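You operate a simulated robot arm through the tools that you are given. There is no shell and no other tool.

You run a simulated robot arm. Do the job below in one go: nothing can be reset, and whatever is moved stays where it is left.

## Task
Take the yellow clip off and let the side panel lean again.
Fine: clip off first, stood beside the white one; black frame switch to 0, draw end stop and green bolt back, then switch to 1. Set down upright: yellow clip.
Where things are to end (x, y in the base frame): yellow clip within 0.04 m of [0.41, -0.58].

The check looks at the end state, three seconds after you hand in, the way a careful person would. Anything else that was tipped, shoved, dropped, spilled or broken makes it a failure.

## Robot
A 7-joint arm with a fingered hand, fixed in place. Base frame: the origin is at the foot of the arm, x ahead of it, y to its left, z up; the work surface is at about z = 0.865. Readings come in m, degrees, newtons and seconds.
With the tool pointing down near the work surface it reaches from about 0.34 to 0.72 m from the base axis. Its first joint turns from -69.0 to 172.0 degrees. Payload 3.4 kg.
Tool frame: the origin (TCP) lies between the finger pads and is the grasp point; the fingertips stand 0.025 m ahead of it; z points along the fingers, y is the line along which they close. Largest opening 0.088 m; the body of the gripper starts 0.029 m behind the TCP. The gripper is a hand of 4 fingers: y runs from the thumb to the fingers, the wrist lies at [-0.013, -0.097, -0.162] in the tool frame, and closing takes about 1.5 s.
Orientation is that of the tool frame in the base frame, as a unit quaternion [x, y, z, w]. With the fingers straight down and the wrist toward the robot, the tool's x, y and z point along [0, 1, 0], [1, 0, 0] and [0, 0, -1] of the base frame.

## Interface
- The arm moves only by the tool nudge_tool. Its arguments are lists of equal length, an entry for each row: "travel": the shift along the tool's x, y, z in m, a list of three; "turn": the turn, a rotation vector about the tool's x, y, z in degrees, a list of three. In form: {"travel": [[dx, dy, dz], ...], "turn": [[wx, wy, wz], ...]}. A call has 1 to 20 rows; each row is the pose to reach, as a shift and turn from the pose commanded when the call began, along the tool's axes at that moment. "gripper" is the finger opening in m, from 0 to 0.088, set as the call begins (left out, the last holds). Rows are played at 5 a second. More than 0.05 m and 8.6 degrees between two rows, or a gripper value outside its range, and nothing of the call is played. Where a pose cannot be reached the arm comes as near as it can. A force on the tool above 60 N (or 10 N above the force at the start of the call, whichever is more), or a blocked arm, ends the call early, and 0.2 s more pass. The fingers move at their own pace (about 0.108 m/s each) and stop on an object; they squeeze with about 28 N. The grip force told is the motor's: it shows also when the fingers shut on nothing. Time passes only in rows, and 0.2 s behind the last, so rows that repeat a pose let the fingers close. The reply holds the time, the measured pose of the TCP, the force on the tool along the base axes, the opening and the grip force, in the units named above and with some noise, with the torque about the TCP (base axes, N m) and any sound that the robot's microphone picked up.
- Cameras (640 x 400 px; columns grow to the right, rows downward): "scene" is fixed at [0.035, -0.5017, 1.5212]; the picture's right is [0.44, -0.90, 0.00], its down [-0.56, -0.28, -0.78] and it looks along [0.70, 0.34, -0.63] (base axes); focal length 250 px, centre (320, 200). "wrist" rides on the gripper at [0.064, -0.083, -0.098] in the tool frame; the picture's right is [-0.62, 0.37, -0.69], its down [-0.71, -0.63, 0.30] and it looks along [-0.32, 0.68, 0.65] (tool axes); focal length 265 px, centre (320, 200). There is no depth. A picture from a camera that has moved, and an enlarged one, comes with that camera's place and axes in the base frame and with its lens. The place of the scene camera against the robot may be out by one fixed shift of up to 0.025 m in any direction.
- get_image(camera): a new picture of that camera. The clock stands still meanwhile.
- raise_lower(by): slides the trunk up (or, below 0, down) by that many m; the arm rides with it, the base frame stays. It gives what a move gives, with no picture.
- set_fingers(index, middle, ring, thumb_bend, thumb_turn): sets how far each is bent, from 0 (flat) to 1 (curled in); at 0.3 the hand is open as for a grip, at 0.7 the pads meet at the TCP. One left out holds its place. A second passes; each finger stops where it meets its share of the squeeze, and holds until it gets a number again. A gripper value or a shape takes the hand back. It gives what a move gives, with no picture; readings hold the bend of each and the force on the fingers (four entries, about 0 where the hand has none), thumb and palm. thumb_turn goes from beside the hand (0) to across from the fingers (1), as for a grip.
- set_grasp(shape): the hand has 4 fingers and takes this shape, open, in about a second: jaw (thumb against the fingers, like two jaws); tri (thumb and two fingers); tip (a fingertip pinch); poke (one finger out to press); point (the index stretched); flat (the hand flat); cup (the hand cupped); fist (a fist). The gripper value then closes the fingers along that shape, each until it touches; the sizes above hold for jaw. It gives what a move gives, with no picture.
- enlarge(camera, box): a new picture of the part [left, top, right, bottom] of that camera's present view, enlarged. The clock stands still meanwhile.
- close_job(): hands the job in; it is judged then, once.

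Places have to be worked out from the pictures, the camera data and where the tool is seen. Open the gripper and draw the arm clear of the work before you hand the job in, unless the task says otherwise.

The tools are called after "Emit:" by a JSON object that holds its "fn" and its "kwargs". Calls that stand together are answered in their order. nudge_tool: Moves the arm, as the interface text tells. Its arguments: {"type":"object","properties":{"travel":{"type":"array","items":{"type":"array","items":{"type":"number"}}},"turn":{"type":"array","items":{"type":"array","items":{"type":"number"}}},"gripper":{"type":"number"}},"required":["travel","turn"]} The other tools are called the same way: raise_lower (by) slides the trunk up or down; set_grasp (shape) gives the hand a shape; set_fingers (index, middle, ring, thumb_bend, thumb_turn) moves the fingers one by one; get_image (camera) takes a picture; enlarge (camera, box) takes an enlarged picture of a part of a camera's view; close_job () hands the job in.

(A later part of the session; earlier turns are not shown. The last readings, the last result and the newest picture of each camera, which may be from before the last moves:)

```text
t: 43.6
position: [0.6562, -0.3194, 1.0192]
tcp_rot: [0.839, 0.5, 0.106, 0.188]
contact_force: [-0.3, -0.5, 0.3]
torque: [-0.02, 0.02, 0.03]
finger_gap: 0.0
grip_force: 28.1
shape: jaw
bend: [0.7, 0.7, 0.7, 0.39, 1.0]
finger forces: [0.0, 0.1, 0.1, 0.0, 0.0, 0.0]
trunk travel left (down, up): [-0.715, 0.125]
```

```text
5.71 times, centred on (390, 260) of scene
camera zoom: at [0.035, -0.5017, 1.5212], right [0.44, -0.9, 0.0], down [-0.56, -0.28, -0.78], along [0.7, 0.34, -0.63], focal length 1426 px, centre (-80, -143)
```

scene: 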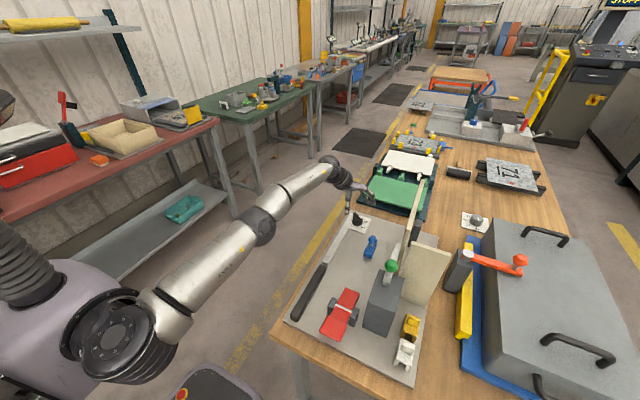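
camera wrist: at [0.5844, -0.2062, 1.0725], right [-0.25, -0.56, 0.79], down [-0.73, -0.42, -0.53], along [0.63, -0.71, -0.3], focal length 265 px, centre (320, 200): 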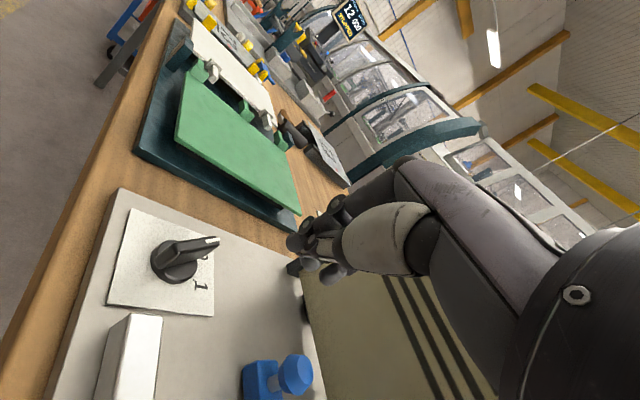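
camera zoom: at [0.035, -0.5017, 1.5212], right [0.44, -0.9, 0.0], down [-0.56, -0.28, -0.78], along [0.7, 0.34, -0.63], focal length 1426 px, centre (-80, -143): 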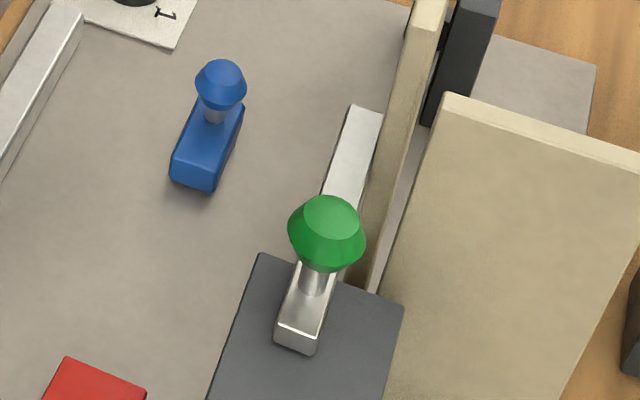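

There is a black piece at the panel's foot near x = 0.70, belonging to the post behind it. I zoom in there to understand whether it could be part of the stop.

Emit:
{"fn": "enlarge", "kwargs": {"camera": "scene", "box": [395, 195, 450, 265]}}

Emit:
{"fn": "enlarge", "kwargs": {"camera": "wrist", "box": [270, 250, 350, 330]}}

```text
5.71 times, centred on (422, 230) of scene
camera zoom: at [0.035, -0.5017, 1.5212], right [0.44, -0.9, 0.0], down [-0.56, -0.28, -0.78], along [0.7, 0.34, -0.63], focal length 1426 px, centre (-266, 29)
```

zoom: 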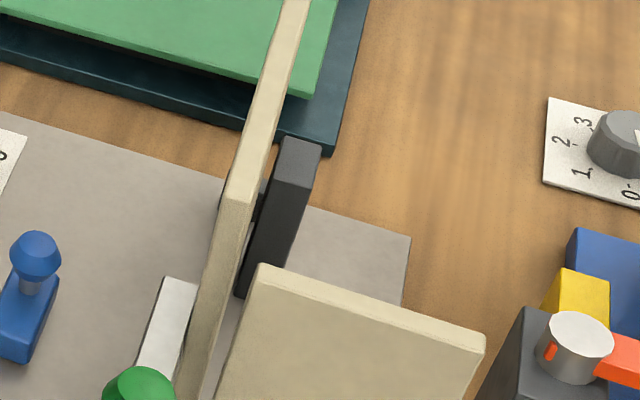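

```text
5.00 times, centred on (310, 290) of wrist
camera zoom: at [0.5844, -0.2062, 1.0725], right [-0.25, -0.56, 0.79], down [-0.73, -0.42, -0.53], along [0.63, -0.71, -0.3], focal length 1327 px, centre (370, -250)
```

zoom: 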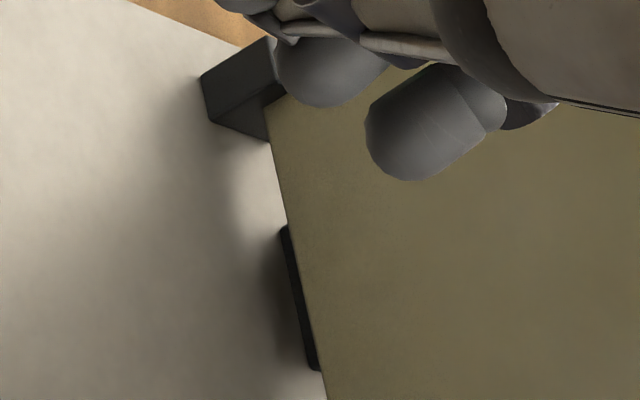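

The black post is simply a back support behind the panel, so the blue knobbed slide is the end stop. I'll untilt the hand, yaw to −15°, open to 0.07 and go above the blue knob.

Emit:
{"fn": "nudge_tool", "kwargs": {"travel": [[-0.0001, 0.0042, -0.009], [-0.0002, 0.0084, -0.018], [-0.0003, 0.0126, -0.0272]], "turn": [[8.3, 0, 0], [16.6, 0, 0], [25, 0, 0]], "gripper": 0.07}}

Emit:
{"fn": "nudge_tool", "kwargs": {"travel": [[-0.02, 0, 0], [-0.04, 0, 0]], "turn": [[0, 0, -6.5], [0, 0, -13]]}}

Emit:
{"fn": "get_image", "kwargs": {"camera": "wrist"}}

```text
t: 44.4
position: [0.6563, -0.3192, 1.0465]
tcp_rot: [0.859, 0.512, -0.005, 0.001]
contact_force: [-0.2, 0.1, 0.3]
torque: [0.03, 0.0, -0.02]
finger_gap: 0.07
grip_force: 0.1
shape: jaw
bend: [0.27, 0.34, 0.32, 0.5, 0.99]
finger forces: [0.1, 0.0, 0.0, 0.1, 0.0, 0.0]
trunk travel left (down, up): [-0.715, 0.125]
```

```text
t: 45.0
position: [0.6367, -0.354, 1.0463]
tcp_rot: [0.796, 0.606, -0.004, 0.001]
contact_force: [-0.4, -0.8, 0.1]
torque: [-0.01, 0.02, 0.04]
finger_gap: 0.0699
grip_force: 0.0
shape: jaw
bend: [0.27, 0.34, 0.32, 0.5, 0.99]
finger forces: [0.0, 0.0, 0.0, 0.1, 0.0, 0.1]
trunk travel left (down, up): [-0.715, 0.125]
```

```text
taken
camera wrist: at [0.5746, -0.27, 1.1447], right [0.19, -0.69, 0.7], down [-0.8, -0.52, -0.3], along [0.57, -0.5, -0.65], focal length 265 px, centre (320, 200)
```

wrist: 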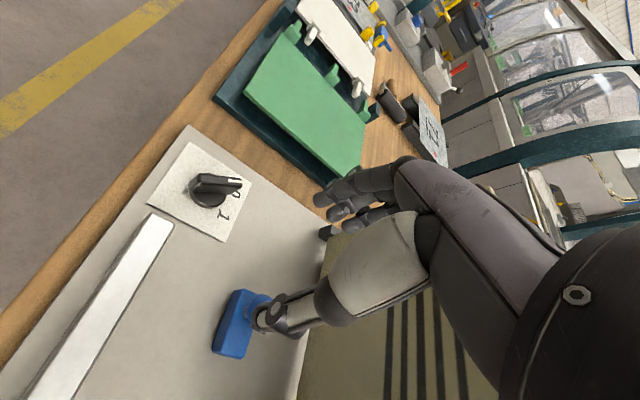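

Yaw is right. I move over the knob at z ≈ 1.02 and look between the fingers.

Emit:
{"fn": "nudge_tool", "kwargs": {"travel": [[-0.026, -0.0005, 0.01], [-0.0512, -0.0011, 0.025]], "turn": [[0, 0, 0], [0, 0, 0]]}}

Emit:
{"fn": "get_image", "kwargs": {"camera": "wrist"}}

Emit:
{"fn": "enlarge", "kwargs": {"camera": "scene", "box": [340, 190, 430, 280]}}

```text
t: 45.6
position: [0.6207, -0.4032, 1.0211]
tcp_rot: [0.796, 0.605, -0.004, 0.0]
contact_force: [0.1, -0.4, 0.3]
torque: [-0.02, 0.01, 0.05]
finger_gap: 0.0697
grip_force: 0.1
shape: jaw
bend: [0.27, 0.34, 0.32, 0.5, 0.99]
finger forces: [0.1, 0.1, 0.1, 0.0, 0.0, 0.0]
trunk travel left (down, up): [-0.715, 0.125]
```

```text
taken
camera wrist: at [0.5593, -0.3193, 1.1195], right [0.19, -0.69, 0.7], down [-0.8, -0.52, -0.3], along [0.57, -0.5, -0.65], focal length 265 px, centre (320, 200)
```

wrist: 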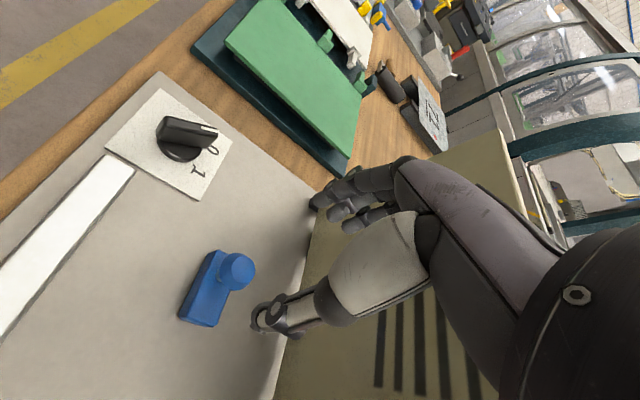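

```text
4.44 times, centred on (385, 235) of scene
camera zoom: at [0.035, -0.5017, 1.5212], right [0.44, -0.9, 0.0], down [-0.56, -0.28, -0.78], along [0.7, 0.34, -0.63], focal length 1109 px, centre (31, 44)
```

zoom: 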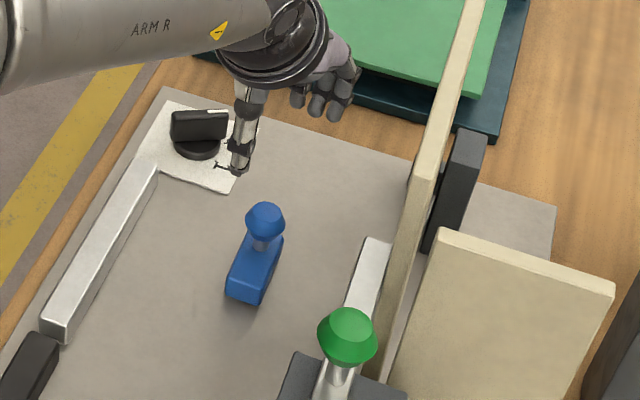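

The knob is at (0.623, −0.409), nicely between thumb and fingers. I descend to z ≈ 0.935.

Emit:
{"fn": "nudge_tool", "kwargs": {"travel": [[0, 0.003, 0.03], [0, 0.003, 0.06], [0, 0.003, 0.086]], "turn": [[0, 0, 0], [0, 0, 0], [0, 0, 0]]}}

Emit:
{"fn": "enlarge", "kwargs": {"camera": "wrist", "box": [180, 160, 400, 350]}}

Emit:
{"fn": "enlarge", "kwargs": {"camera": "scene", "box": [340, 190, 430, 280]}}

```text
t: 46.4
position: [0.6242, -0.4061, 0.9367]
tcp_rot: [0.795, 0.607, -0.005, 0.001]
contact_force: [0.2, 0.0, 0.4]
torque: [0.0, -0.02, 0.01]
finger_gap: 0.0699
grip_force: 0.1
shape: jaw
bend: [0.27, 0.34, 0.32, 0.5, 0.99]
finger forces: [0.1, 0.0, 0.0, 0.0, 0.0, 0.0]
trunk travel left (down, up): [-0.715, 0.125]
```

```text
2.11 times, centred on (290, 255) of wrist
camera zoom: at [0.5626, -0.3214, 1.0345], right [0.19, -0.69, 0.7], down [-0.8, -0.52, -0.3], along [0.57, -0.5, -0.65], focal length 559 px, centre (383, 84)
```

zoom: 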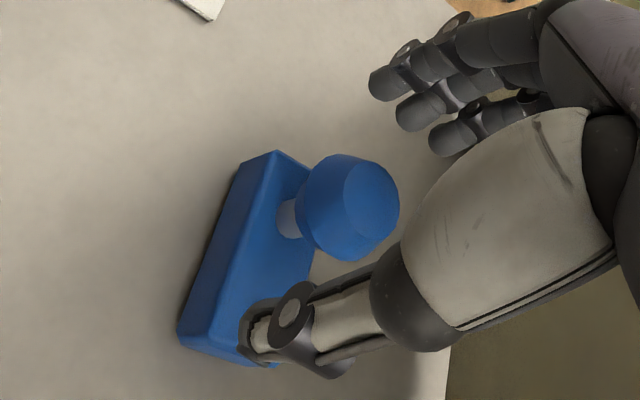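

```text
4.44 times, centred on (385, 235) of scene
camera zoom: at [0.035, -0.5017, 1.5212], right [0.44, -0.9, 0.0], down [-0.56, -0.28, -0.78], along [0.7, 0.34, -0.63], focal length 1109 px, centre (31, 44)
```

zoom: 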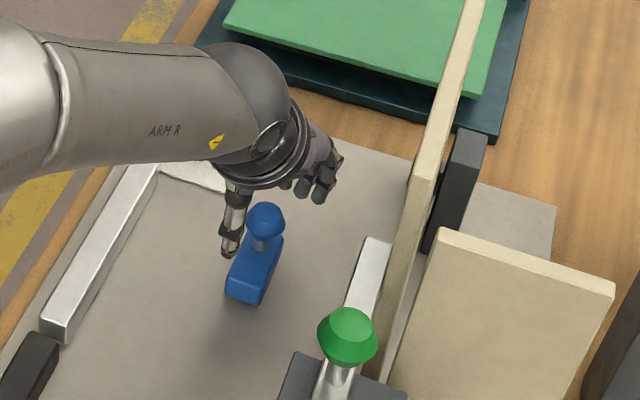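

The knob sits between thumb and fingers with the thumb tip just above the block. I lower 6 mm more and close on the knob.

Emit:
{"fn": "nudge_tool", "kwargs": {"travel": [[0, 0, 0.003], [0, 0, 0.006]], "turn": [[0, 0, 0], [0, 0, 0]]}}

Emit:
{"fn": "nudge_tool", "kwargs": {"travel": [[0, 0, 0], [0, 0, 0], [0, 0, 0], [0, 0, 0], [0, 0, 0], [0, 0, 0], [0, 0, 0], [0, 0, 0]], "turn": [[0, 0, 0], [0, 0, 0], [0, 0, 0], [0, 0, 0], [0, 0, 0], [0, 0, 0], [0, 0, 0], [0, 0, 0]], "gripper": 0.0}}

Emit:
{"fn": "enlarge", "kwargs": {"camera": "wrist", "box": [180, 160, 400, 350]}}

```text
t: 47.0
position: [0.6255, -0.4055, 0.9309]
tcp_rot: [0.796, 0.606, -0.005, 0.002]
contact_force: [0.3, 0.0, 0.2]
torque: [-0.01, 0.01, -0.02]
finger_gap: 0.0699
grip_force: 0.0
shape: jaw
bend: [0.27, 0.34, 0.32, 0.5, 0.99]
finger forces: [0.0, 0.1, 0.1, 0.0, 0.1, 0.0]
trunk travel left (down, up): [-0.715, 0.125]
```

```text
t: 48.8
position: [0.6258, -0.4045, 0.9296]
tcp_rot: [0.795, 0.606, -0.005, 0.001]
contact_force: [-1.0, 5.1, -7.7]
torque: [0.05, 0.0, 0.04]
finger_gap: 0.0209
grip_force: 27.7
shape: jaw
bend: [0.73, 0.57, 0.66, 0.75, 1.0]
finger forces: [14.2, 8.2, 0.1, 0.1, 23.7, 0.1]
trunk travel left (down, up): [-0.715, 0.125]
```

```text
2.11 times, centred on (290, 255) of wrist
camera zoom: at [0.5639, -0.3204, 1.028], right [0.2, -0.69, 0.7], down [-0.8, -0.52, -0.29], along [0.57, -0.5, -0.65], focal length 559 px, centre (383, 84)
```

zoom: 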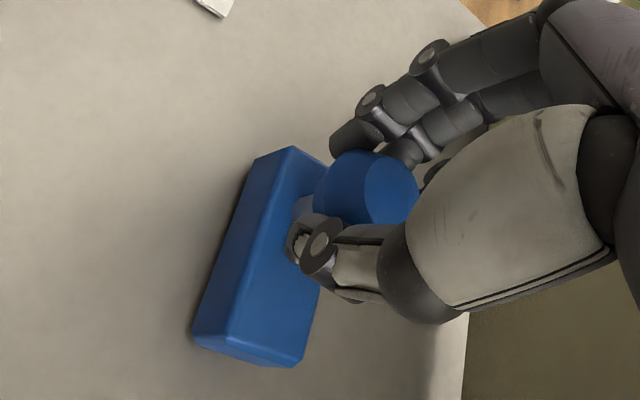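

The knob is firmly held. I test which way it slides, starting with 6 mm toward −x.

Emit:
{"fn": "nudge_tool", "kwargs": {"travel": [[-0.0005, -0.0019, 0], [-0.0011, -0.0039, 0], [-0.0016, -0.0058, 0]], "turn": [[0, 0, 0], [0, 0, 0], [0, 0, 0]]}}

Emit:
{"fn": "enlarge", "kwargs": {"camera": "scene", "box": [340, 200, 430, 280]}}

```text
t: 49.6
position: [0.6221, -0.4035, 0.9293]
tcp_rot: [0.796, 0.605, -0.004, 0.002]
contact_force: [10.9, 3.8, -5.7]
torque: [0.01, -0.22, 0.15]
finger_gap: 0.0201
grip_force: 28.4
shape: jaw
bend: [0.72, 0.56, 0.68, 0.75, 1.0]
finger forces: [17.4, 10.4, 2.4, 0.0, 21.7, 0.0]
trunk travel left (down, up): [-0.715, 0.125]
```

```text
5.00 times, centred on (385, 240) of scene
camera zoom: at [0.035, -0.5017, 1.5212], right [0.44, -0.9, 0.0], down [-0.56, -0.28, -0.78], along [0.7, 0.34, -0.63], focal length 1248 px, centre (-5, 0)
```

zoom: 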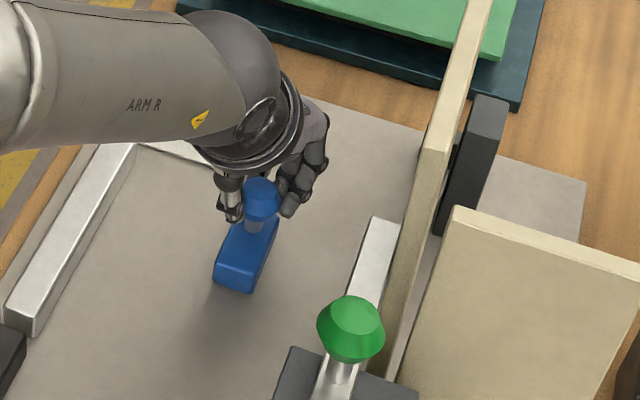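

Pulling −x meets 11 N with little motion, which looks blocked. I'll return and test +x.

Emit:
{"fn": "nudge_tool", "kwargs": {"travel": [[0.0011, 0.0039, 0], [0.0016, 0.0058, 0], [0.0021, 0.0077, 0], [0.0027, 0.0096, 0], [0.0032, 0.0116, 0]], "turn": [[0, 0, 0], [0, 0, 0], [0, 0, 0], [0, 0, 0], [0, 0, 0]]}}

Emit:
{"fn": "enlarge", "kwargs": {"camera": "scene", "box": [340, 200, 430, 280]}}

```text
t: 50.8
position: [0.6316, -0.4053, 0.9304]
tcp_rot: [0.795, 0.606, -0.006, 0.0]
contact_force: [-1.1, 3.4, -7.2]
torque: [0.06, -0.04, 0.09]
finger_gap: 0.0199
grip_force: 27.6
shape: jaw
bend: [0.73, 0.56, 0.71, 0.75, 1.0]
finger forces: [14.3, 8.9, 2.5, 0.0, 25.7, 0.1]
trunk travel left (down, up): [-0.715, 0.125]
```

```text
5.00 times, centred on (385, 240) of scene
camera zoom: at [0.035, -0.5017, 1.5212], right [0.44, -0.9, 0.0], down [-0.56, -0.28, -0.78], along [0.7, 0.34, -0.63], focal length 1248 px, centre (-5, 0)
```

zoom: 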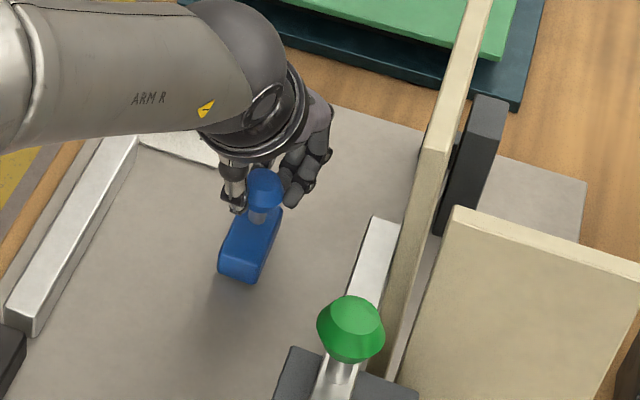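

It slides freely toward +x (block moved, only ~1 N). I continue in +x, watching force and reach.

Emit:
{"fn": "nudge_tool", "kwargs": {"travel": [[0.0013, 0.0048, 0], [0.0027, 0.0096, 0], [0.004, 0.0145, 0], [0.0053, 0.0193, 0]], "turn": [[0, 0, 0], [0, 0, 0], [0, 0, 0], [0, 0, 0]]}}

Emit:
{"fn": "enlarge", "kwargs": {"camera": "scene", "box": [340, 200, 430, 280]}}

```text
t: 51.8
position: [0.6526, -0.4059, 0.929]
tcp_rot: [0.796, 0.605, -0.004, 0.001]
contact_force: [-0.4, 4.2, -6.5]
torque: [0.03, -0.04, 0.1]
finger_gap: 0.0202
grip_force: 28.1
shape: jaw
bend: [0.73, 0.56, 0.71, 0.75, 1.0]
finger forces: [14.5, 8.8, 2.4, 0.0, 25.3, 0.0]
trunk travel left (down, up): [-0.715, 0.125]
```

```text
5.00 times, centred on (385, 240) of scene
camera zoom: at [0.035, -0.5017, 1.5212], right [0.44, -0.9, 0.0], down [-0.56, -0.28, -0.78], along [0.7, 0.34, -0.63], focal length 1248 px, centre (-5, 0)
```

zoom: 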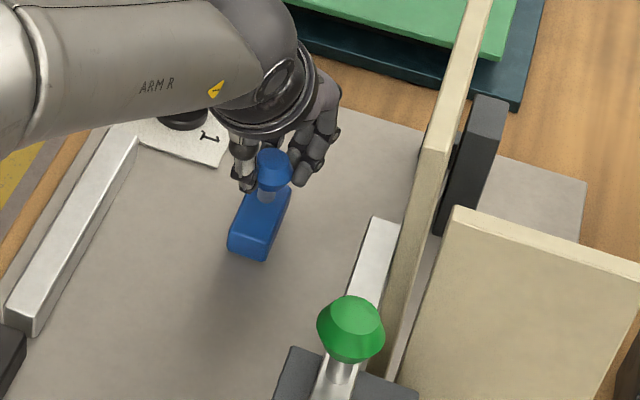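

Sliding smoothly (about 3 cm so far). Continue another 2 cm.

Emit:
{"fn": "nudge_tool", "kwargs": {"travel": [[0.0013, 0.0048, 0], [0.0027, 0.0096, 0], [0.004, 0.0145, 0], [0.0053, 0.0193, 0]], "turn": [[0, 0, 0], [0, 0, 0], [0, 0, 0], [0, 0, 0]]}}

Emit:
{"fn": "enlarge", "kwargs": {"camera": "scene", "box": [340, 200, 430, 280]}}

```text
t: 52.8
position: [0.6716, -0.4049, 0.9299]
tcp_rot: [0.796, 0.605, -0.005, -0.001]
contact_force: [0.0, 1.9, -7.4]
torque: [0.06, -0.07, 0.07]
finger_gap: 0.0201
grip_force: 28.2
shape: jaw
bend: [0.73, 0.56, 0.71, 0.75, 1.0]
finger forces: [14.5, 9.1, 2.7, 0.1, 24.5, 0.1]
trunk travel left (down, up): [-0.715, 0.125]
```

```text
5.00 times, centred on (385, 240) of scene
camera zoom: at [0.035, -0.5017, 1.5212], right [0.44, -0.9, 0.0], down [-0.56, -0.28, -0.78], along [0.7, 0.34, -0.63], focal length 1248 px, centre (-5, 0)
```

zoom: 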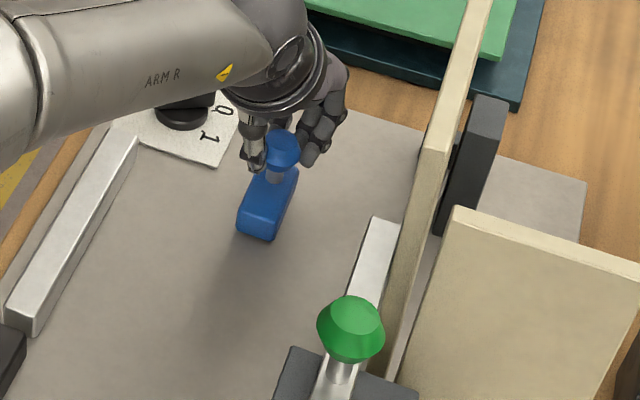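

Still free at ≈ 4.7 cm of travel. Continue, watching for the end of the slide.

Emit:
{"fn": "nudge_tool", "kwargs": {"travel": [[0.0013, 0.0048, 0], [0.0027, 0.0096, 0], [0.004, 0.0145, 0]], "turn": [[0, 0, 0], [0, 0, 0], [0, 0, 0]]}}

Emit:
{"fn": "enlarge", "kwargs": {"camera": "scene", "box": [340, 200, 430, 280]}}

```text
t: 53.6
position: [0.687, -0.4045, 0.9301]
tcp_rot: [0.796, 0.606, -0.004, 0.0]
contact_force: [-0.2, 2.0, -4.8]
torque: [0.03, -0.04, 0.06]
finger_gap: 0.02
grip_force: 28.3
shape: jaw
bend: [0.73, 0.56, 0.71, 0.75, 1.0]
finger forces: [14.4, 8.9, 2.8, 0.0, 24.4, 0.0]
trunk travel left (down, up): [-0.715, 0.125]
```

```text
5.00 times, centred on (385, 240) of scene
camera zoom: at [0.035, -0.5017, 1.5212], right [0.44, -0.9, 0.0], down [-0.56, -0.28, -0.78], along [0.7, 0.34, -0.63], focal length 1248 px, centre (-5, 0)
```

zoom: 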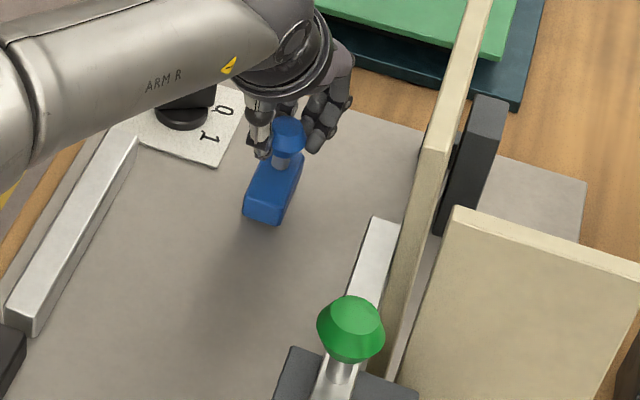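

6 cm and still free. Keep going in small steps until it stops or reach ends.

Emit:
{"fn": "nudge_tool", "kwargs": {"travel": [[0.0013, 0.0048, 0], [0.0027, 0.0096, 0]], "turn": [[0, 0, 0], [0, 0, 0]]}}

Emit:
{"fn": "enlarge", "kwargs": {"camera": "scene", "box": [340, 200, 430, 280]}}

```text
t: 54.2
position: [0.691, -0.4044, 0.929]
tcp_rot: [0.796, 0.605, -0.006, 0.001]
contact_force: [0.5, 3.7, -4.7]
torque: [0.05, -0.08, 0.08]
finger_gap: 0.02
grip_force: 28.0
shape: jaw
bend: [0.73, 0.56, 0.71, 0.75, 1.0]
finger forces: [14.4, 9.1, 2.9, 0.0, 23.9, 0.0]
out of reach, approached as far as the arm can: row 2
trunk travel left (down, up): [-0.715, 0.125]
```

```text
5.00 times, centred on (385, 240) of scene
camera zoom: at [0.035, -0.5017, 1.5212], right [0.44, -0.9, 0.0], down [-0.56, -0.28, -0.78], along [0.7, 0.34, -0.63], focal length 1248 px, centre (-5, 0)
```

zoom: 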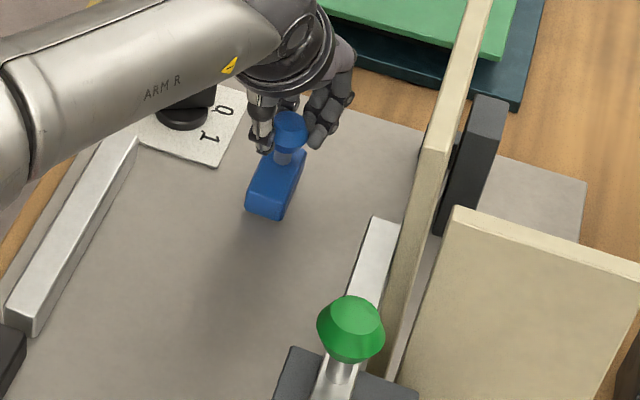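

The arm is at its reach with the stop about 6.5 cm back. I release, lift off, and will nudge it further with the tilted closed hand to make sure it's at its end.

Emit:
{"fn": "nudge_tool", "kwargs": {"travel": [[0, 0, 0], [0, 0, 0], [0, 0, 0], [0, 0, 0]], "turn": [[0, 0, 0], [0, 0, 0], [0, 0, 0], [0, 0, 0]], "gripper": 0.06}}

Emit:
{"fn": "nudge_tool", "kwargs": {"travel": [[0, 0, -0.02], [0, 0, -0.045], [0, 0, -0.08]], "turn": [[0, 0, 0], [0, 0, 0], [0, 0, 0]]}}

Emit:
{"fn": "get_image", "kwargs": {"camera": "wrist"}}

Emit:
{"fn": "enlarge", "kwargs": {"camera": "scene", "box": [340, 190, 430, 280]}}

```text
t: 55.2
position: [0.6907, -0.405, 0.9293]
tcp_rot: [0.796, 0.605, -0.004, 0.002]
contact_force: [0.1, 0.4, 0.4]
torque: [-0.02, -0.01, 0.0]
finger_gap: 0.0597
grip_force: 0.0
shape: jaw
bend: [0.28, 0.38, 0.35, 0.6, 1.0]
finger forces: [0.0, 0.1, 0.1, 0.1, 0.0, 0.0]
trunk travel left (down, up): [-0.715, 0.125]
```

```text
t: 56.0
position: [0.6865, -0.4008, 1.011]
tcp_rot: [0.796, 0.605, -0.004, 0.002]
contact_force: [-0.4, -0.1, 0.8]
torque: [0.01, 0.01, 0.01]
finger_gap: 0.0596
grip_force: 0.0
shape: jaw
bend: [0.28, 0.38, 0.34, 0.6, 1.0]
finger forces: [0.0, 0.0, 0.1, 0.0, 0.0, 0.1]
trunk travel left (down, up): [-0.715, 0.125]
```

```text
taken
camera wrist: at [0.6244, -0.3161, 1.11], right [0.19, -0.69, 0.7], down [-0.8, -0.52, -0.3], along [0.57, -0.5, -0.65], focal length 265 px, centre (320, 200)
```

wrist: 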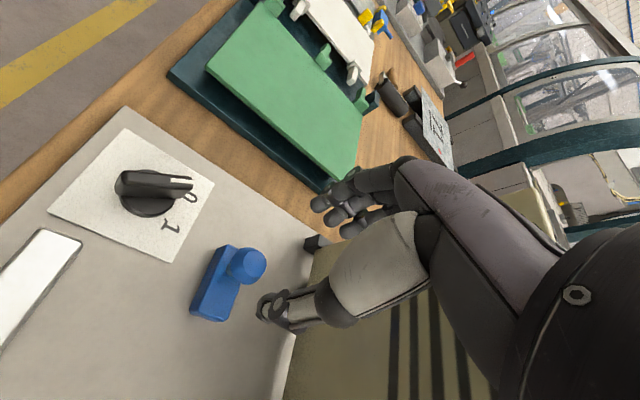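

```text
4.44 times, centred on (385, 235) of scene
camera zoom: at [0.035, -0.5017, 1.5212], right [0.44, -0.9, 0.0], down [-0.56, -0.28, -0.78], along [0.7, 0.34, -0.63], focal length 1109 px, centre (31, 44)
```

zoom: 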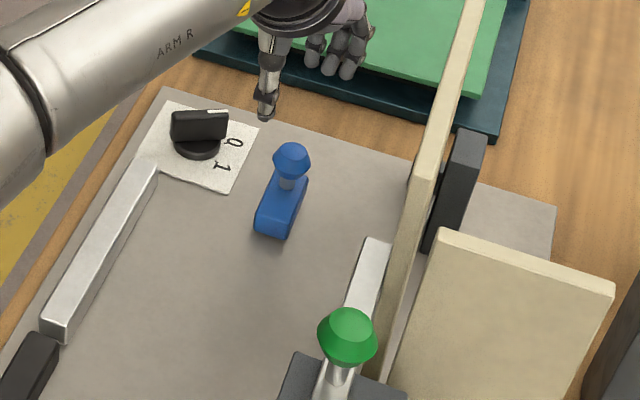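

The stop slid purely along x (knob now at 0.692, −0.408). I back off, close the hand and tilt it to push the knob further from its near side.

Emit:
{"fn": "nudge_tool", "kwargs": {"travel": [[-0.0035, -0.0224, 0], [-0.0071, -0.0448, 0], [-0.0071, -0.0448, 0], [-0.0071, -0.0448, 0], [-0.0071, -0.0448, 0], [-0.0071, -0.0448, 0], [-0.0071, -0.0448, 0]], "turn": [[0, 0, 6.5], [0, 0, 13], [0, 0, 13], [0, 0, 13], [0, 0, 13], [0, 0, 13], [0, 0, 13]], "gripper": 0.0}}

Emit:
{"fn": "nudge_tool", "kwargs": {"travel": [[0, 0, 0], [0, 0, 0], [0, 0, 0]], "turn": [[-8.4, 0, 0], [-16.8, 0, 0], [-25, 0, 0]]}}

Emit:
{"fn": "get_image", "kwargs": {"camera": "wrist"}}

```text
t: 57.6
position: [0.6813, -0.4163, 1.017]
tcp_rot: [0.859, 0.512, -0.005, 0.002]
contact_force: [0.2, -0.1, 0.2]
torque: [-0.01, 0.02, 0.02]
finger_gap: 0.0003
grip_force: 27.9
shape: jaw
bend: [0.7, 0.7, 0.7, 0.39, 1.0]
finger forces: [0.0, 0.1, 0.0, 0.1, 0.0, 0.0]
out of reach, approached as far as the arm can: row 1, 2, 3, 4, 5, 6, 7
trunk travel left (down, up): [-0.715, 0.125]
```

```text
t: 58.4
position: [0.7419, -0.4382, 1.0217]
tcp_rot: [0.838, 0.5, 0.106, 0.188]
contact_force: [0.9, 0.0, -0.5]
torque: [0.01, -0.01, 0.01]
finger_gap: 0.0002
grip_force: 28.1
shape: jaw
bend: [0.7, 0.7, 0.7, 0.39, 1.0]
finger forces: [0.0, 0.1, 0.1, 0.1, 0.1, 0.0]
out of reach, approached as far as the arm can: row 1, 2, 3
trunk travel left (down, up): [-0.715, 0.125]
```

```text
taken
camera wrist: at [0.6714, -0.3261, 1.0749], right [-0.25, -0.56, 0.79], down [-0.73, -0.42, -0.53], along [0.63, -0.71, -0.3], focal length 265 px, centre (320, 200)
```

wrist: 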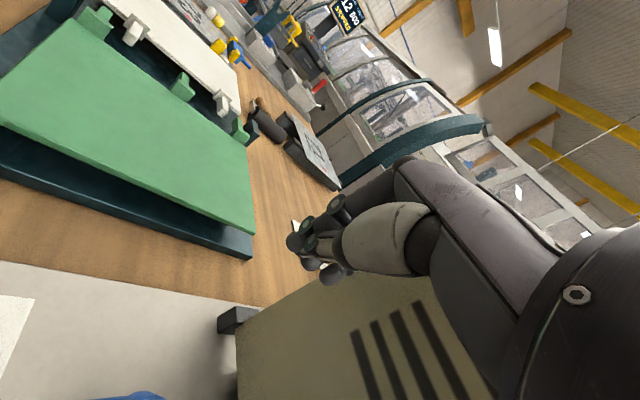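

The hand ended farther out than asked: the elbow is near straight and seems stuck there. The hand is clear of everything, so I'll command a pull straight back toward the base to get it to bend.

Emit:
{"fn": "nudge_tool", "kwargs": {"travel": [[0.0012, -0.03, -0.014], [0.0025, -0.06, -0.028], [0.0037, -0.0907, -0.0422]], "turn": [[0, 0, 0], [0, 0, 0], [0, 0, 0]]}}

Emit:
{"fn": "get_image", "kwargs": {"camera": "scene"}}

```text
t: 59.2
position: [0.6523, -0.387, 1.026]
tcp_rot: [0.838, 0.5, 0.108, 0.19]
contact_force: [-0.4, -0.7, 0.9]
torque: [0.02, 0.01, -0.01]
finger_gap: 0.0001
grip_force: 28.0
shape: jaw
bend: [0.7, 0.7, 0.7, 0.39, 1.0]
finger forces: [0.0, 0.1, 0.1, 0.0, 0.1, 0.0]
trunk travel left (down, up): [-0.715, 0.125]
```

```text
taken
```

scene: 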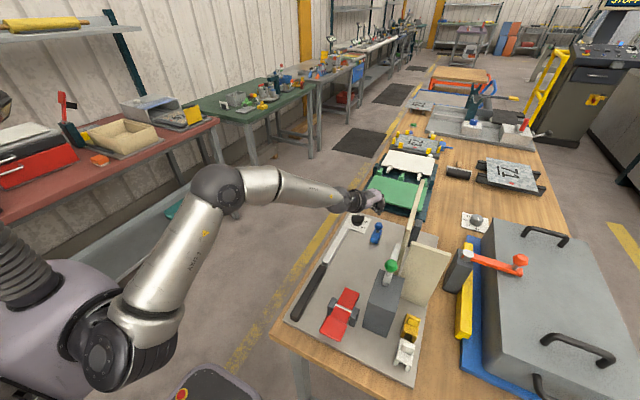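

Unstuck: the elbow is bent again and the hand is at (0.652, −0.387, 1.026). I descend behind the blue knob.

Emit:
{"fn": "nudge_tool", "kwargs": {"travel": [[-0.0041, -0.0152, 0.0283], [-0.0082, -0.0304, 0.0567], [-0.0123, -0.0456, 0.085]], "turn": [[0, 0, 0], [0, 0, 0], [0, 0, 0]]}}

Emit:
{"fn": "get_image", "kwargs": {"camera": "wrist"}}

Emit:
{"fn": "enlarge", "kwargs": {"camera": "scene", "box": [340, 190, 430, 280]}}

```text
t: 60.0
position: [0.6426, -0.3978, 0.9261]
tcp_rot: [0.838, 0.501, 0.107, 0.187]
contact_force: [-0.5, 0.2, -0.4]
torque: [0.02, 0.0, 0.0]
finger_gap: 0.0
grip_force: 27.8
shape: jaw
bend: [0.7, 0.7, 0.7, 0.39, 1.0]
finger forces: [0.1, 0.0, 0.1, 0.0, 0.0, 0.1]
trunk travel left (down, up): [-0.715, 0.125]
```

```text
taken
camera wrist: at [0.5721, -0.2864, 0.98], right [-0.25, -0.56, 0.79], down [-0.73, -0.42, -0.54], along [0.63, -0.71, -0.3], focal length 265 px, centre (320, 200)
```

wrist: 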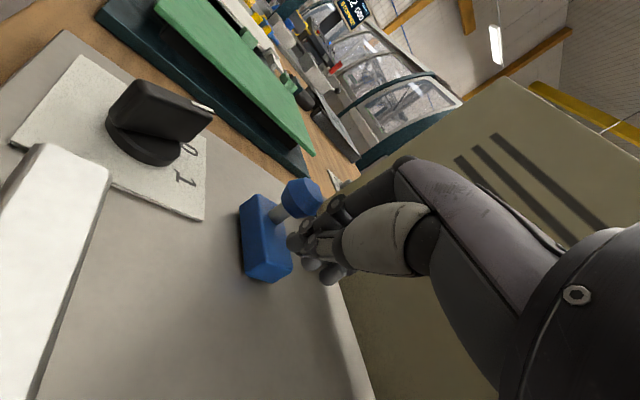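

```text
4.44 times, centred on (385, 235) of scene
camera zoom: at [0.035, -0.5017, 1.5212], right [0.44, -0.9, 0.0], down [-0.56, -0.28, -0.78], along [0.7, 0.34, -0.63], focal length 1109 px, centre (31, 44)
```

zoom: 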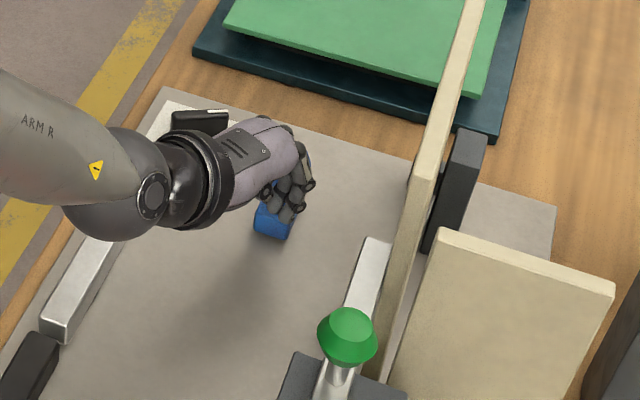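

The fingertips are just behind the blue knob. I push toward +x in small steps to find the end of its slide.

Emit:
{"fn": "nudge_tool", "kwargs": {"travel": [[0.0029, 0.0048, 0.0022], [0.0057, 0.0096, 0.0044], [0.0086, 0.0144, 0.0066], [0.0105, 0.0176, 0.008], [0.0124, 0.0208, 0.0095]], "turn": [[0, 0, 0], [0, 0, 0], [0, 0, 0], [0, 0, 0], [0, 0, 0]]}}

Emit:
{"fn": "enlarge", "kwargs": {"camera": "wrist", "box": [180, 140, 400, 310]}}

```text
t: 61.2
position: [0.6693, -0.396, 0.9269]
tcp_rot: [0.838, 0.501, 0.106, 0.187]
contact_force: [-1.2, -0.1, -0.2]
torque: [-0.01, -0.03, -0.01]
finger_gap: 0.0
grip_force: 27.9
shape: jaw
bend: [0.7, 0.7, 0.7, 0.39, 1.0]
finger forces: [0.1, 0.5, 0.0, 0.1, 0.1, 0.1]
trunk travel left (down, up): [-0.715, 0.125]
```

```text
2.35 times, centred on (290, 225) of wrist
camera zoom: at [0.5987, -0.2843, 0.9802], right [-0.26, -0.56, 0.79], down [-0.73, -0.42, -0.54], along [0.63, -0.71, -0.3], focal length 624 px, centre (391, 141)
```

zoom: 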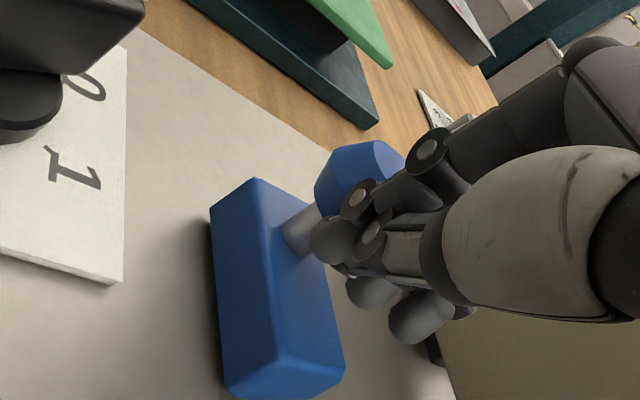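

In contact with about 1 N. I keep pushing.

Emit:
{"fn": "nudge_tool", "kwargs": {"travel": [[0.0024, 0.004, 0.0018], [0.0048, 0.008, 0.0037], [0.0072, 0.012, 0.0055], [0.0095, 0.016, 0.0073]], "turn": [[0, 0, 0], [0, 0, 0], [0, 0, 0], [0, 0, 0]]}}

Emit:
{"fn": "enlarge", "kwargs": {"camera": "wrist", "box": [180, 140, 400, 310]}}

Emit:
{"fn": "enlarge", "kwargs": {"camera": "scene", "box": [340, 190, 430, 280]}}

```text
t: 62.2
position: [0.689, -0.397, 0.9276]
tcp_rot: [0.839, 0.5, 0.106, 0.187]
contact_force: [-0.7, 0.1, -0.2]
torque: [0.02, 0.02, 0.01]
finger_gap: 0.0
grip_force: 28.1
shape: jaw
bend: [0.7, 0.7, 0.7, 0.39, 1.0]
finger forces: [0.1, 0.3, 0.0, 0.1, 0.0, 0.0]
trunk travel left (down, up): [-0.715, 0.125]
```

```text
2.35 times, centred on (290, 225) of wrist
camera zoom: at [0.618, -0.2847, 0.9808], right [-0.25, -0.56, 0.79], down [-0.73, -0.42, -0.53], along [0.63, -0.71, -0.3], focal length 624 px, centre (391, 141)
```

zoom: 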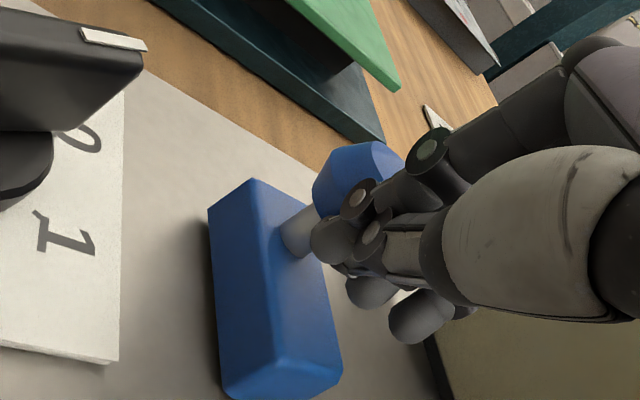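

```text
4.44 times, centred on (385, 235) of scene
camera zoom: at [0.035, -0.5017, 1.5212], right [0.44, -0.9, 0.0], down [-0.56, -0.28, -0.78], along [0.7, 0.34, -0.63], focal length 1109 px, centre (31, 44)
```

zoom: 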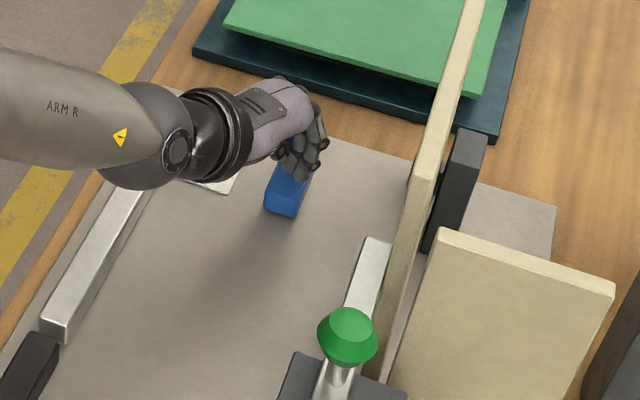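

Still moving (≈ 9.5 cm total). I continue with 4 mm steps and check for the stop before the plate's edge.

Emit:
{"fn": "nudge_tool", "kwargs": {"travel": [[0.0019, 0.0032, 0.0015], [0.0038, 0.0064, 0.0029], [0.0057, 0.0096, 0.0044]], "turn": [[0, 0, 0], [0, 0, 0], [0, 0, 0]]}}

Emit:
{"fn": "enlarge", "kwargs": {"camera": "wrist", "box": [180, 140, 400, 310]}}

```text
t: 63.0
position: [0.7025, -0.3961, 0.927]
tcp_rot: [0.839, 0.5, 0.106, 0.188]
contact_force: [-0.6, -0.4, -0.3]
torque: [-0.01, 0.02, 0.04]
finger_gap: 0.0002
grip_force: 28.0
shape: jaw
bend: [0.7, 0.7, 0.7, 0.39, 1.0]
finger forces: [0.0, 0.3, 0.0, 0.0, 0.0, 0.0]
trunk travel left (down, up): [-0.715, 0.125]
```

```text
2.35 times, centred on (290, 225) of wrist
camera zoom: at [0.6302, -0.2846, 0.9812], right [-0.25, -0.56, 0.79], down [-0.73, -0.42, -0.53], along [0.63, -0.71, -0.3], focal length 624 px, centre (391, 141)
```

zoom: 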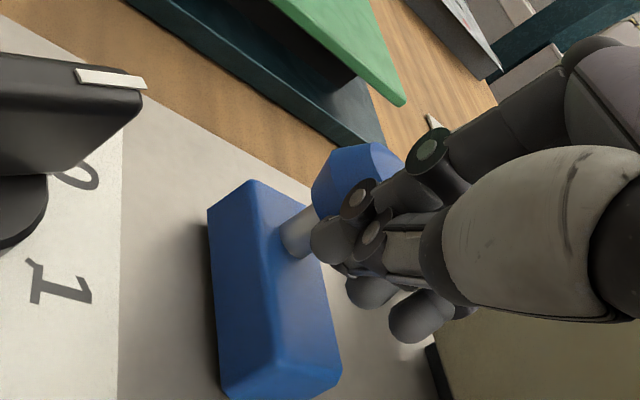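

No resistance yet at ≈ 11 cm; the block's far end still has some plate ahead. Continue carefully.

Emit:
{"fn": "nudge_tool", "kwargs": {"travel": [[0.0019, 0.0032, 0.0015], [0.0038, 0.0064, 0.0029]], "turn": [[0, 0, 0], [0, 0, 0]]}}

Emit:
{"fn": "get_image", "kwargs": {"camera": "wrist"}}

Emit:
{"fn": "enlarge", "kwargs": {"camera": "scene", "box": [350, 180, 420, 260]}}

```text
t: 63.6
position: [0.7102, -0.3977, 0.9273]
tcp_rot: [0.838, 0.501, 0.106, 0.187]
contact_force: [-0.7, 0.1, -0.8]
torque: [0.0, 0.0, 0.0]
finger_gap: 0.0001
grip_force: 27.6
shape: jaw
bend: [0.7, 0.7, 0.7, 0.39, 1.0]
finger forces: [0.0, 0.2, 0.0, 0.0, 0.0, 0.0]
trunk travel left (down, up): [-0.715, 0.125]
```

```text
taken
camera wrist: at [0.6383, -0.2845, 0.9812], right [-0.26, -0.56, 0.79], down [-0.73, -0.42, -0.54], along [0.63, -0.71, -0.3], focal length 265 px, centre (320, 200)
```

wrist: 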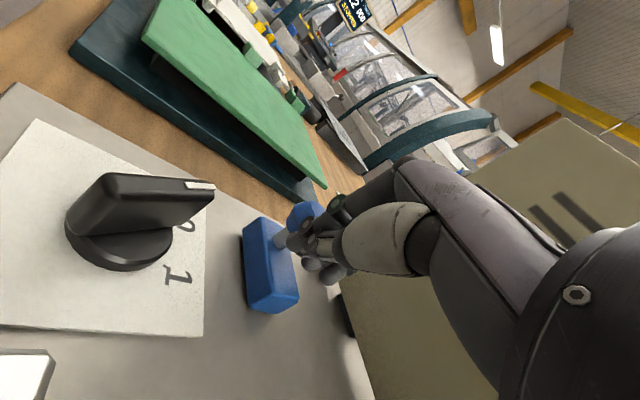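

```text
5.00 times, centred on (385, 220) of scene
camera zoom: at [0.035, -0.5017, 1.5212], right [0.44, -0.9, 0.0], down [-0.56, -0.28, -0.78], along [0.7, 0.34, -0.63], focal length 1248 px, centre (-5, 100)
```

zoom: 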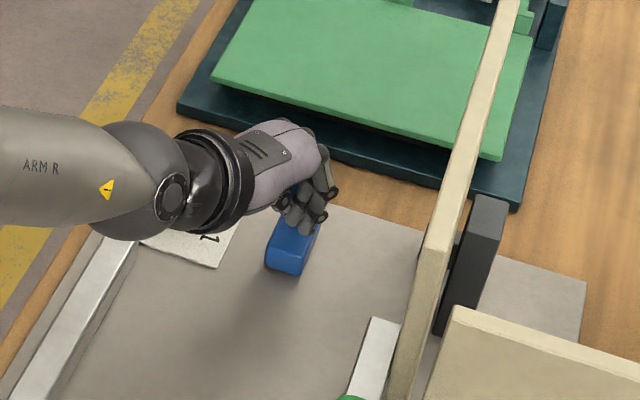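

Side and lifting forces while gripped show it is guided, so there must be an end to the slide. I push on in small steps.

Emit:
{"fn": "nudge_tool", "kwargs": {"travel": [[0.0019, 0.0032, 0.0015], [0.0038, 0.0064, 0.0029]], "turn": [[0, 0, 0], [0, 0, 0]]}}

Emit:
{"fn": "enlarge", "kwargs": {"camera": "wrist", "box": [180, 160, 400, 350]}}

```text
t: 64.2
position: [0.7139, -0.3986, 0.9288]
tcp_rot: [0.839, 0.5, 0.106, 0.187]
contact_force: [-14.8, 2.4, -0.6]
torque: [0.05, 0.19, -0.12]
finger_gap: 0.0
grip_force: 27.8
shape: jaw
bend: [0.7, 0.7, 0.7, 0.39, 1.0]
finger forces: [0.0, 6.1, 0.0, 0.0, 0.1, 0.0]
trunk travel left (down, up): [-0.715, 0.125]
```

```text
2.11 times, centred on (290, 255) of wrist
camera zoom: at [0.6424, -0.2851, 0.9818], right [-0.25, -0.56, 0.79], down [-0.73, -0.42, -0.53], along [0.63, -0.72, -0.3], focal length 559 px, centre (383, 84)
```

zoom: 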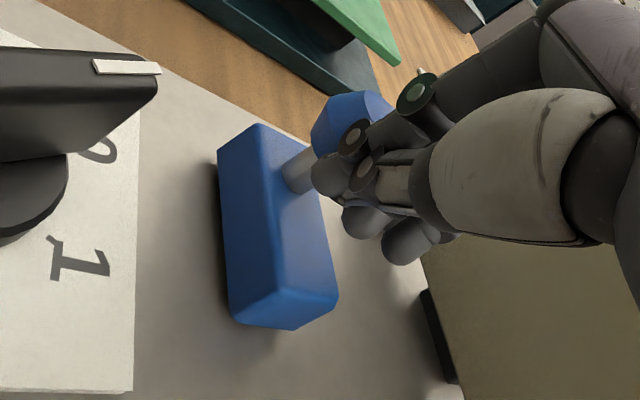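

Resistance jumped to 15 N: the end stop is now fully back (about 12 cm of travel). I withdraw the hand: back, then up.

Emit:
{"fn": "nudge_tool", "kwargs": {"travel": [[-0.0096, -0.016, -0.0073], [-0.0167, -0.028, -0.0128], [-0.0171, -0.0111, -0.0491], [-0.0175, 0.0057, -0.0854], [-0.0179, 0.0226, -0.1217], [-0.0181, 0.0394, -0.158]], "turn": [[0, 0, 0], [0, 0, 0], [0, 0, 0], [0, 0, 0], [0, 0, 0], [0, 0, 0]]}}

Emit:
{"fn": "get_image", "kwargs": {"camera": "scene"}}

Emit:
{"fn": "enlarge", "kwargs": {"camera": "scene", "box": [330, 180, 460, 300]}}

```text
t: 65.6
position: [0.6845, -0.3965, 1.0896]
tcp_rot: [0.839, 0.5, 0.106, 0.187]
contact_force: [0.1, 0.7, 0.1]
torque: [-0.02, 0.0, 0.0]
finger_gap: 0.0
grip_force: 28.0
shape: jaw
bend: [0.7, 0.7, 0.7, 0.4, 1.0]
finger forces: [0.0, 0.0, 0.0, 0.1, 0.1, 0.1]
trunk travel left (down, up): [-0.715, 0.125]
```

```text
taken
```

scene: 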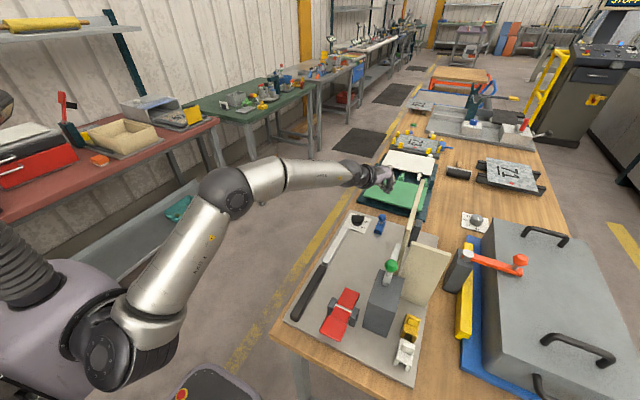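

```text
3.33 times, centred on (395, 240) of scene
camera zoom: at [0.035, -0.5017, 1.5212], right [0.44, -0.9, 0.0], down [-0.56, -0.28, -0.78], along [0.7, 0.34, -0.63], focal length 832 px, centre (70, 67)
```

zoom: 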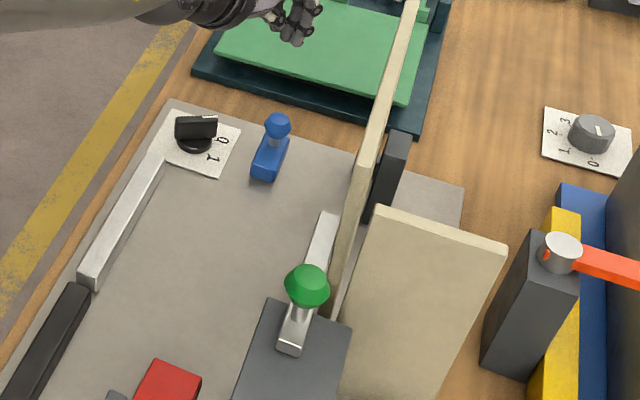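

End stop is back and the switch is on 0. Now I untilt the hand, rise and go over the green bolt knob (estimated (0.441, −0.490, 1.045)).

Emit:
{"fn": "nudge_tool", "kwargs": {"travel": [[-0.0074, -0.0197, -0.0385], [-0.0148, -0.0394, -0.077], [-0.0222, -0.0591, -0.1155]], "turn": [[8.3, 0, 0], [16.6, 0, 0], [25, 0, 0]], "gripper": 0.065}}

Emit:
{"fn": "nudge_tool", "kwargs": {"travel": [[-0.0332, -0.0148, 0], [-0.0665, -0.0297, 0], [-0.0997, -0.0445, 0], [-0.133, -0.0594, 0], [-0.1662, -0.0742, 0]], "turn": [[0, 0, -5.6], [0, 0, -11.2], [0, 0, -16.8], [0, 0, -22.4], [0, 0, -28]]}}

Emit:
{"fn": "get_image", "kwargs": {"camera": "wrist"}}

Emit:
{"fn": "get_image", "kwargs": {"camera": "scene"}}

```text
t: 66.4
position: [0.5822, -0.3669, 1.1663]
tcp_rot: [0.859, 0.512, -0.004, 0.001]
contact_force: [-0.1, -1.0, 0.6]
torque: [-0.01, -0.02, 0.0]
finger_gap: 0.0651
grip_force: 0.1
shape: jaw
bend: [0.27, 0.36, 0.33, 0.55, 0.99]
finger forces: [0.0, 0.0, 0.1, 0.0, 0.0, 0.1]
trunk travel left (down, up): [-0.715, 0.125]
```

```text
t: 67.6
position: [0.4369, -0.4772, 1.1678]
tcp_rot: [0.71, 0.704, -0.003, 0.001]
contact_force: [0.5, -0.6, -0.1]
torque: [-0.01, -0.04, -0.01]
finger_gap: 0.0649
grip_force: 0.0
shape: jaw
bend: [0.27, 0.36, 0.33, 0.55, 0.99]
finger forces: [0.1, 0.0, 0.0, 0.1, 0.0, 0.0]
trunk travel left (down, up): [-0.715, 0.125]
```

```text
taken
camera wrist: at [0.3548, -0.4128, 1.2671], right [0.37, -0.62, 0.69], down [-0.64, -0.71, -0.3], along [0.68, -0.33, -0.65], focal length 265 px, centre (320, 200)
```

wrist: 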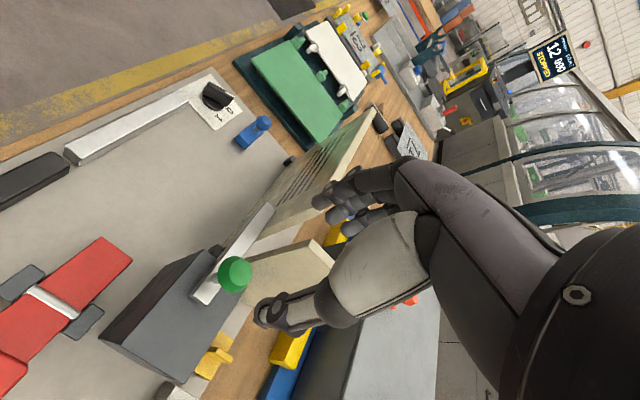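

```text
taken
```

scene: 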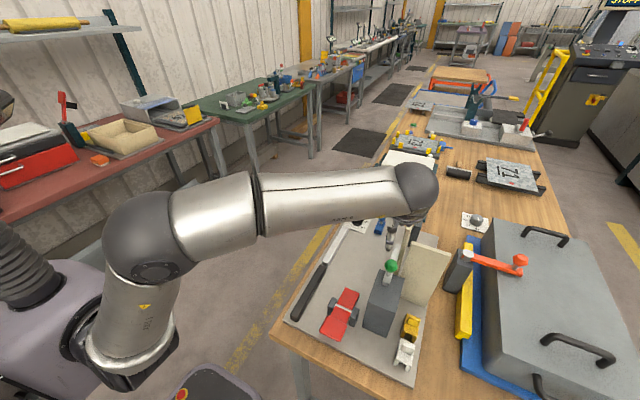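

The green knob shows up at about (0.443, −0.489). I enlarge to check knob size and surroundings.

Emit:
{"fn": "enlarge", "kwargs": {"camera": "wrist", "box": [160, 190, 340, 350]}}

```text
2.50 times, centred on (250, 270) of wrist
camera zoom: at [0.3548, -0.4128, 1.2671], right [0.37, -0.62, 0.69], down [-0.64, -0.71, -0.3], along [0.68, -0.33, -0.65], focal length 664 px, centre (495, 25)
```

zoom: 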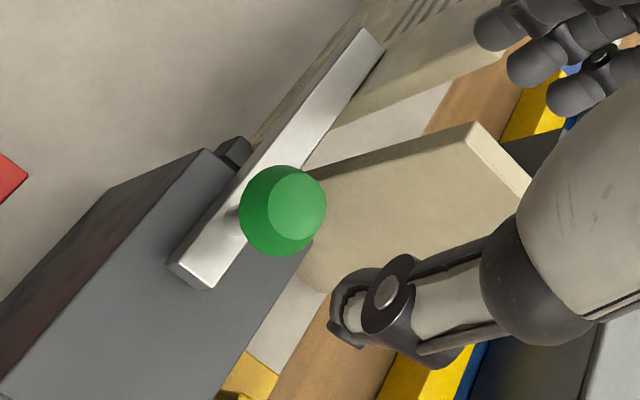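

Knob diameter is about 31 mm. I align the middle finger with it, narrow the opening to 0.055 to keep clear of the end plate, and descend to z ≈ 1.057.

Emit:
{"fn": "nudge_tool", "kwargs": {"travel": [[0.001, 0.006, 0.03], [0.001, 0.006, 0.06], [0.001, 0.006, 0.085]], "turn": [[0, 0, 0], [0, 0, 0], [0, 0, 0]], "gripper": 0.055}}

Emit:
{"fn": "enlarge", "kwargs": {"camera": "wrist", "box": [180, 160, 400, 350]}}

```text
t: 68.4
position: [0.4431, -0.4776, 1.0826]
tcp_rot: [0.71, 0.704, -0.004, 0.0]
contact_force: [0.0, -0.2, 0.6]
torque: [0.0, -0.02, -0.02]
finger_gap: 0.0556
grip_force: 0.0
shape: jaw
bend: [0.28, 0.39, 0.36, 0.63, 1.0]
finger forces: [0.0, 0.0, 0.0, 0.1, 0.0, 0.0]
trunk travel left (down, up): [-0.715, 0.125]
```

```text
2.11 times, centred on (290, 255) of wrist
camera zoom: at [0.3613, -0.4125, 1.1812], right [0.37, -0.62, 0.69], down [-0.64, -0.71, -0.3], along [0.68, -0.33, -0.66], focal length 559 px, centre (383, 84)
```

zoom: 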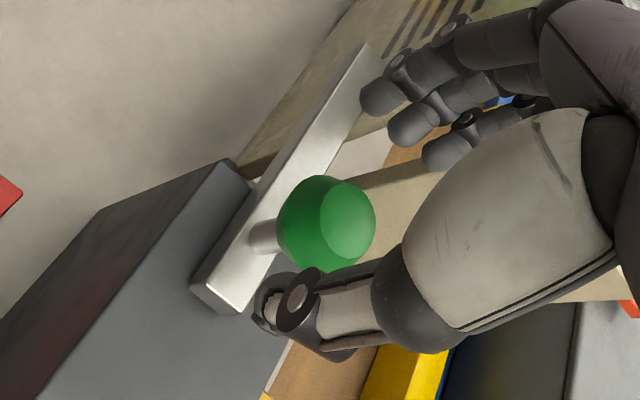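

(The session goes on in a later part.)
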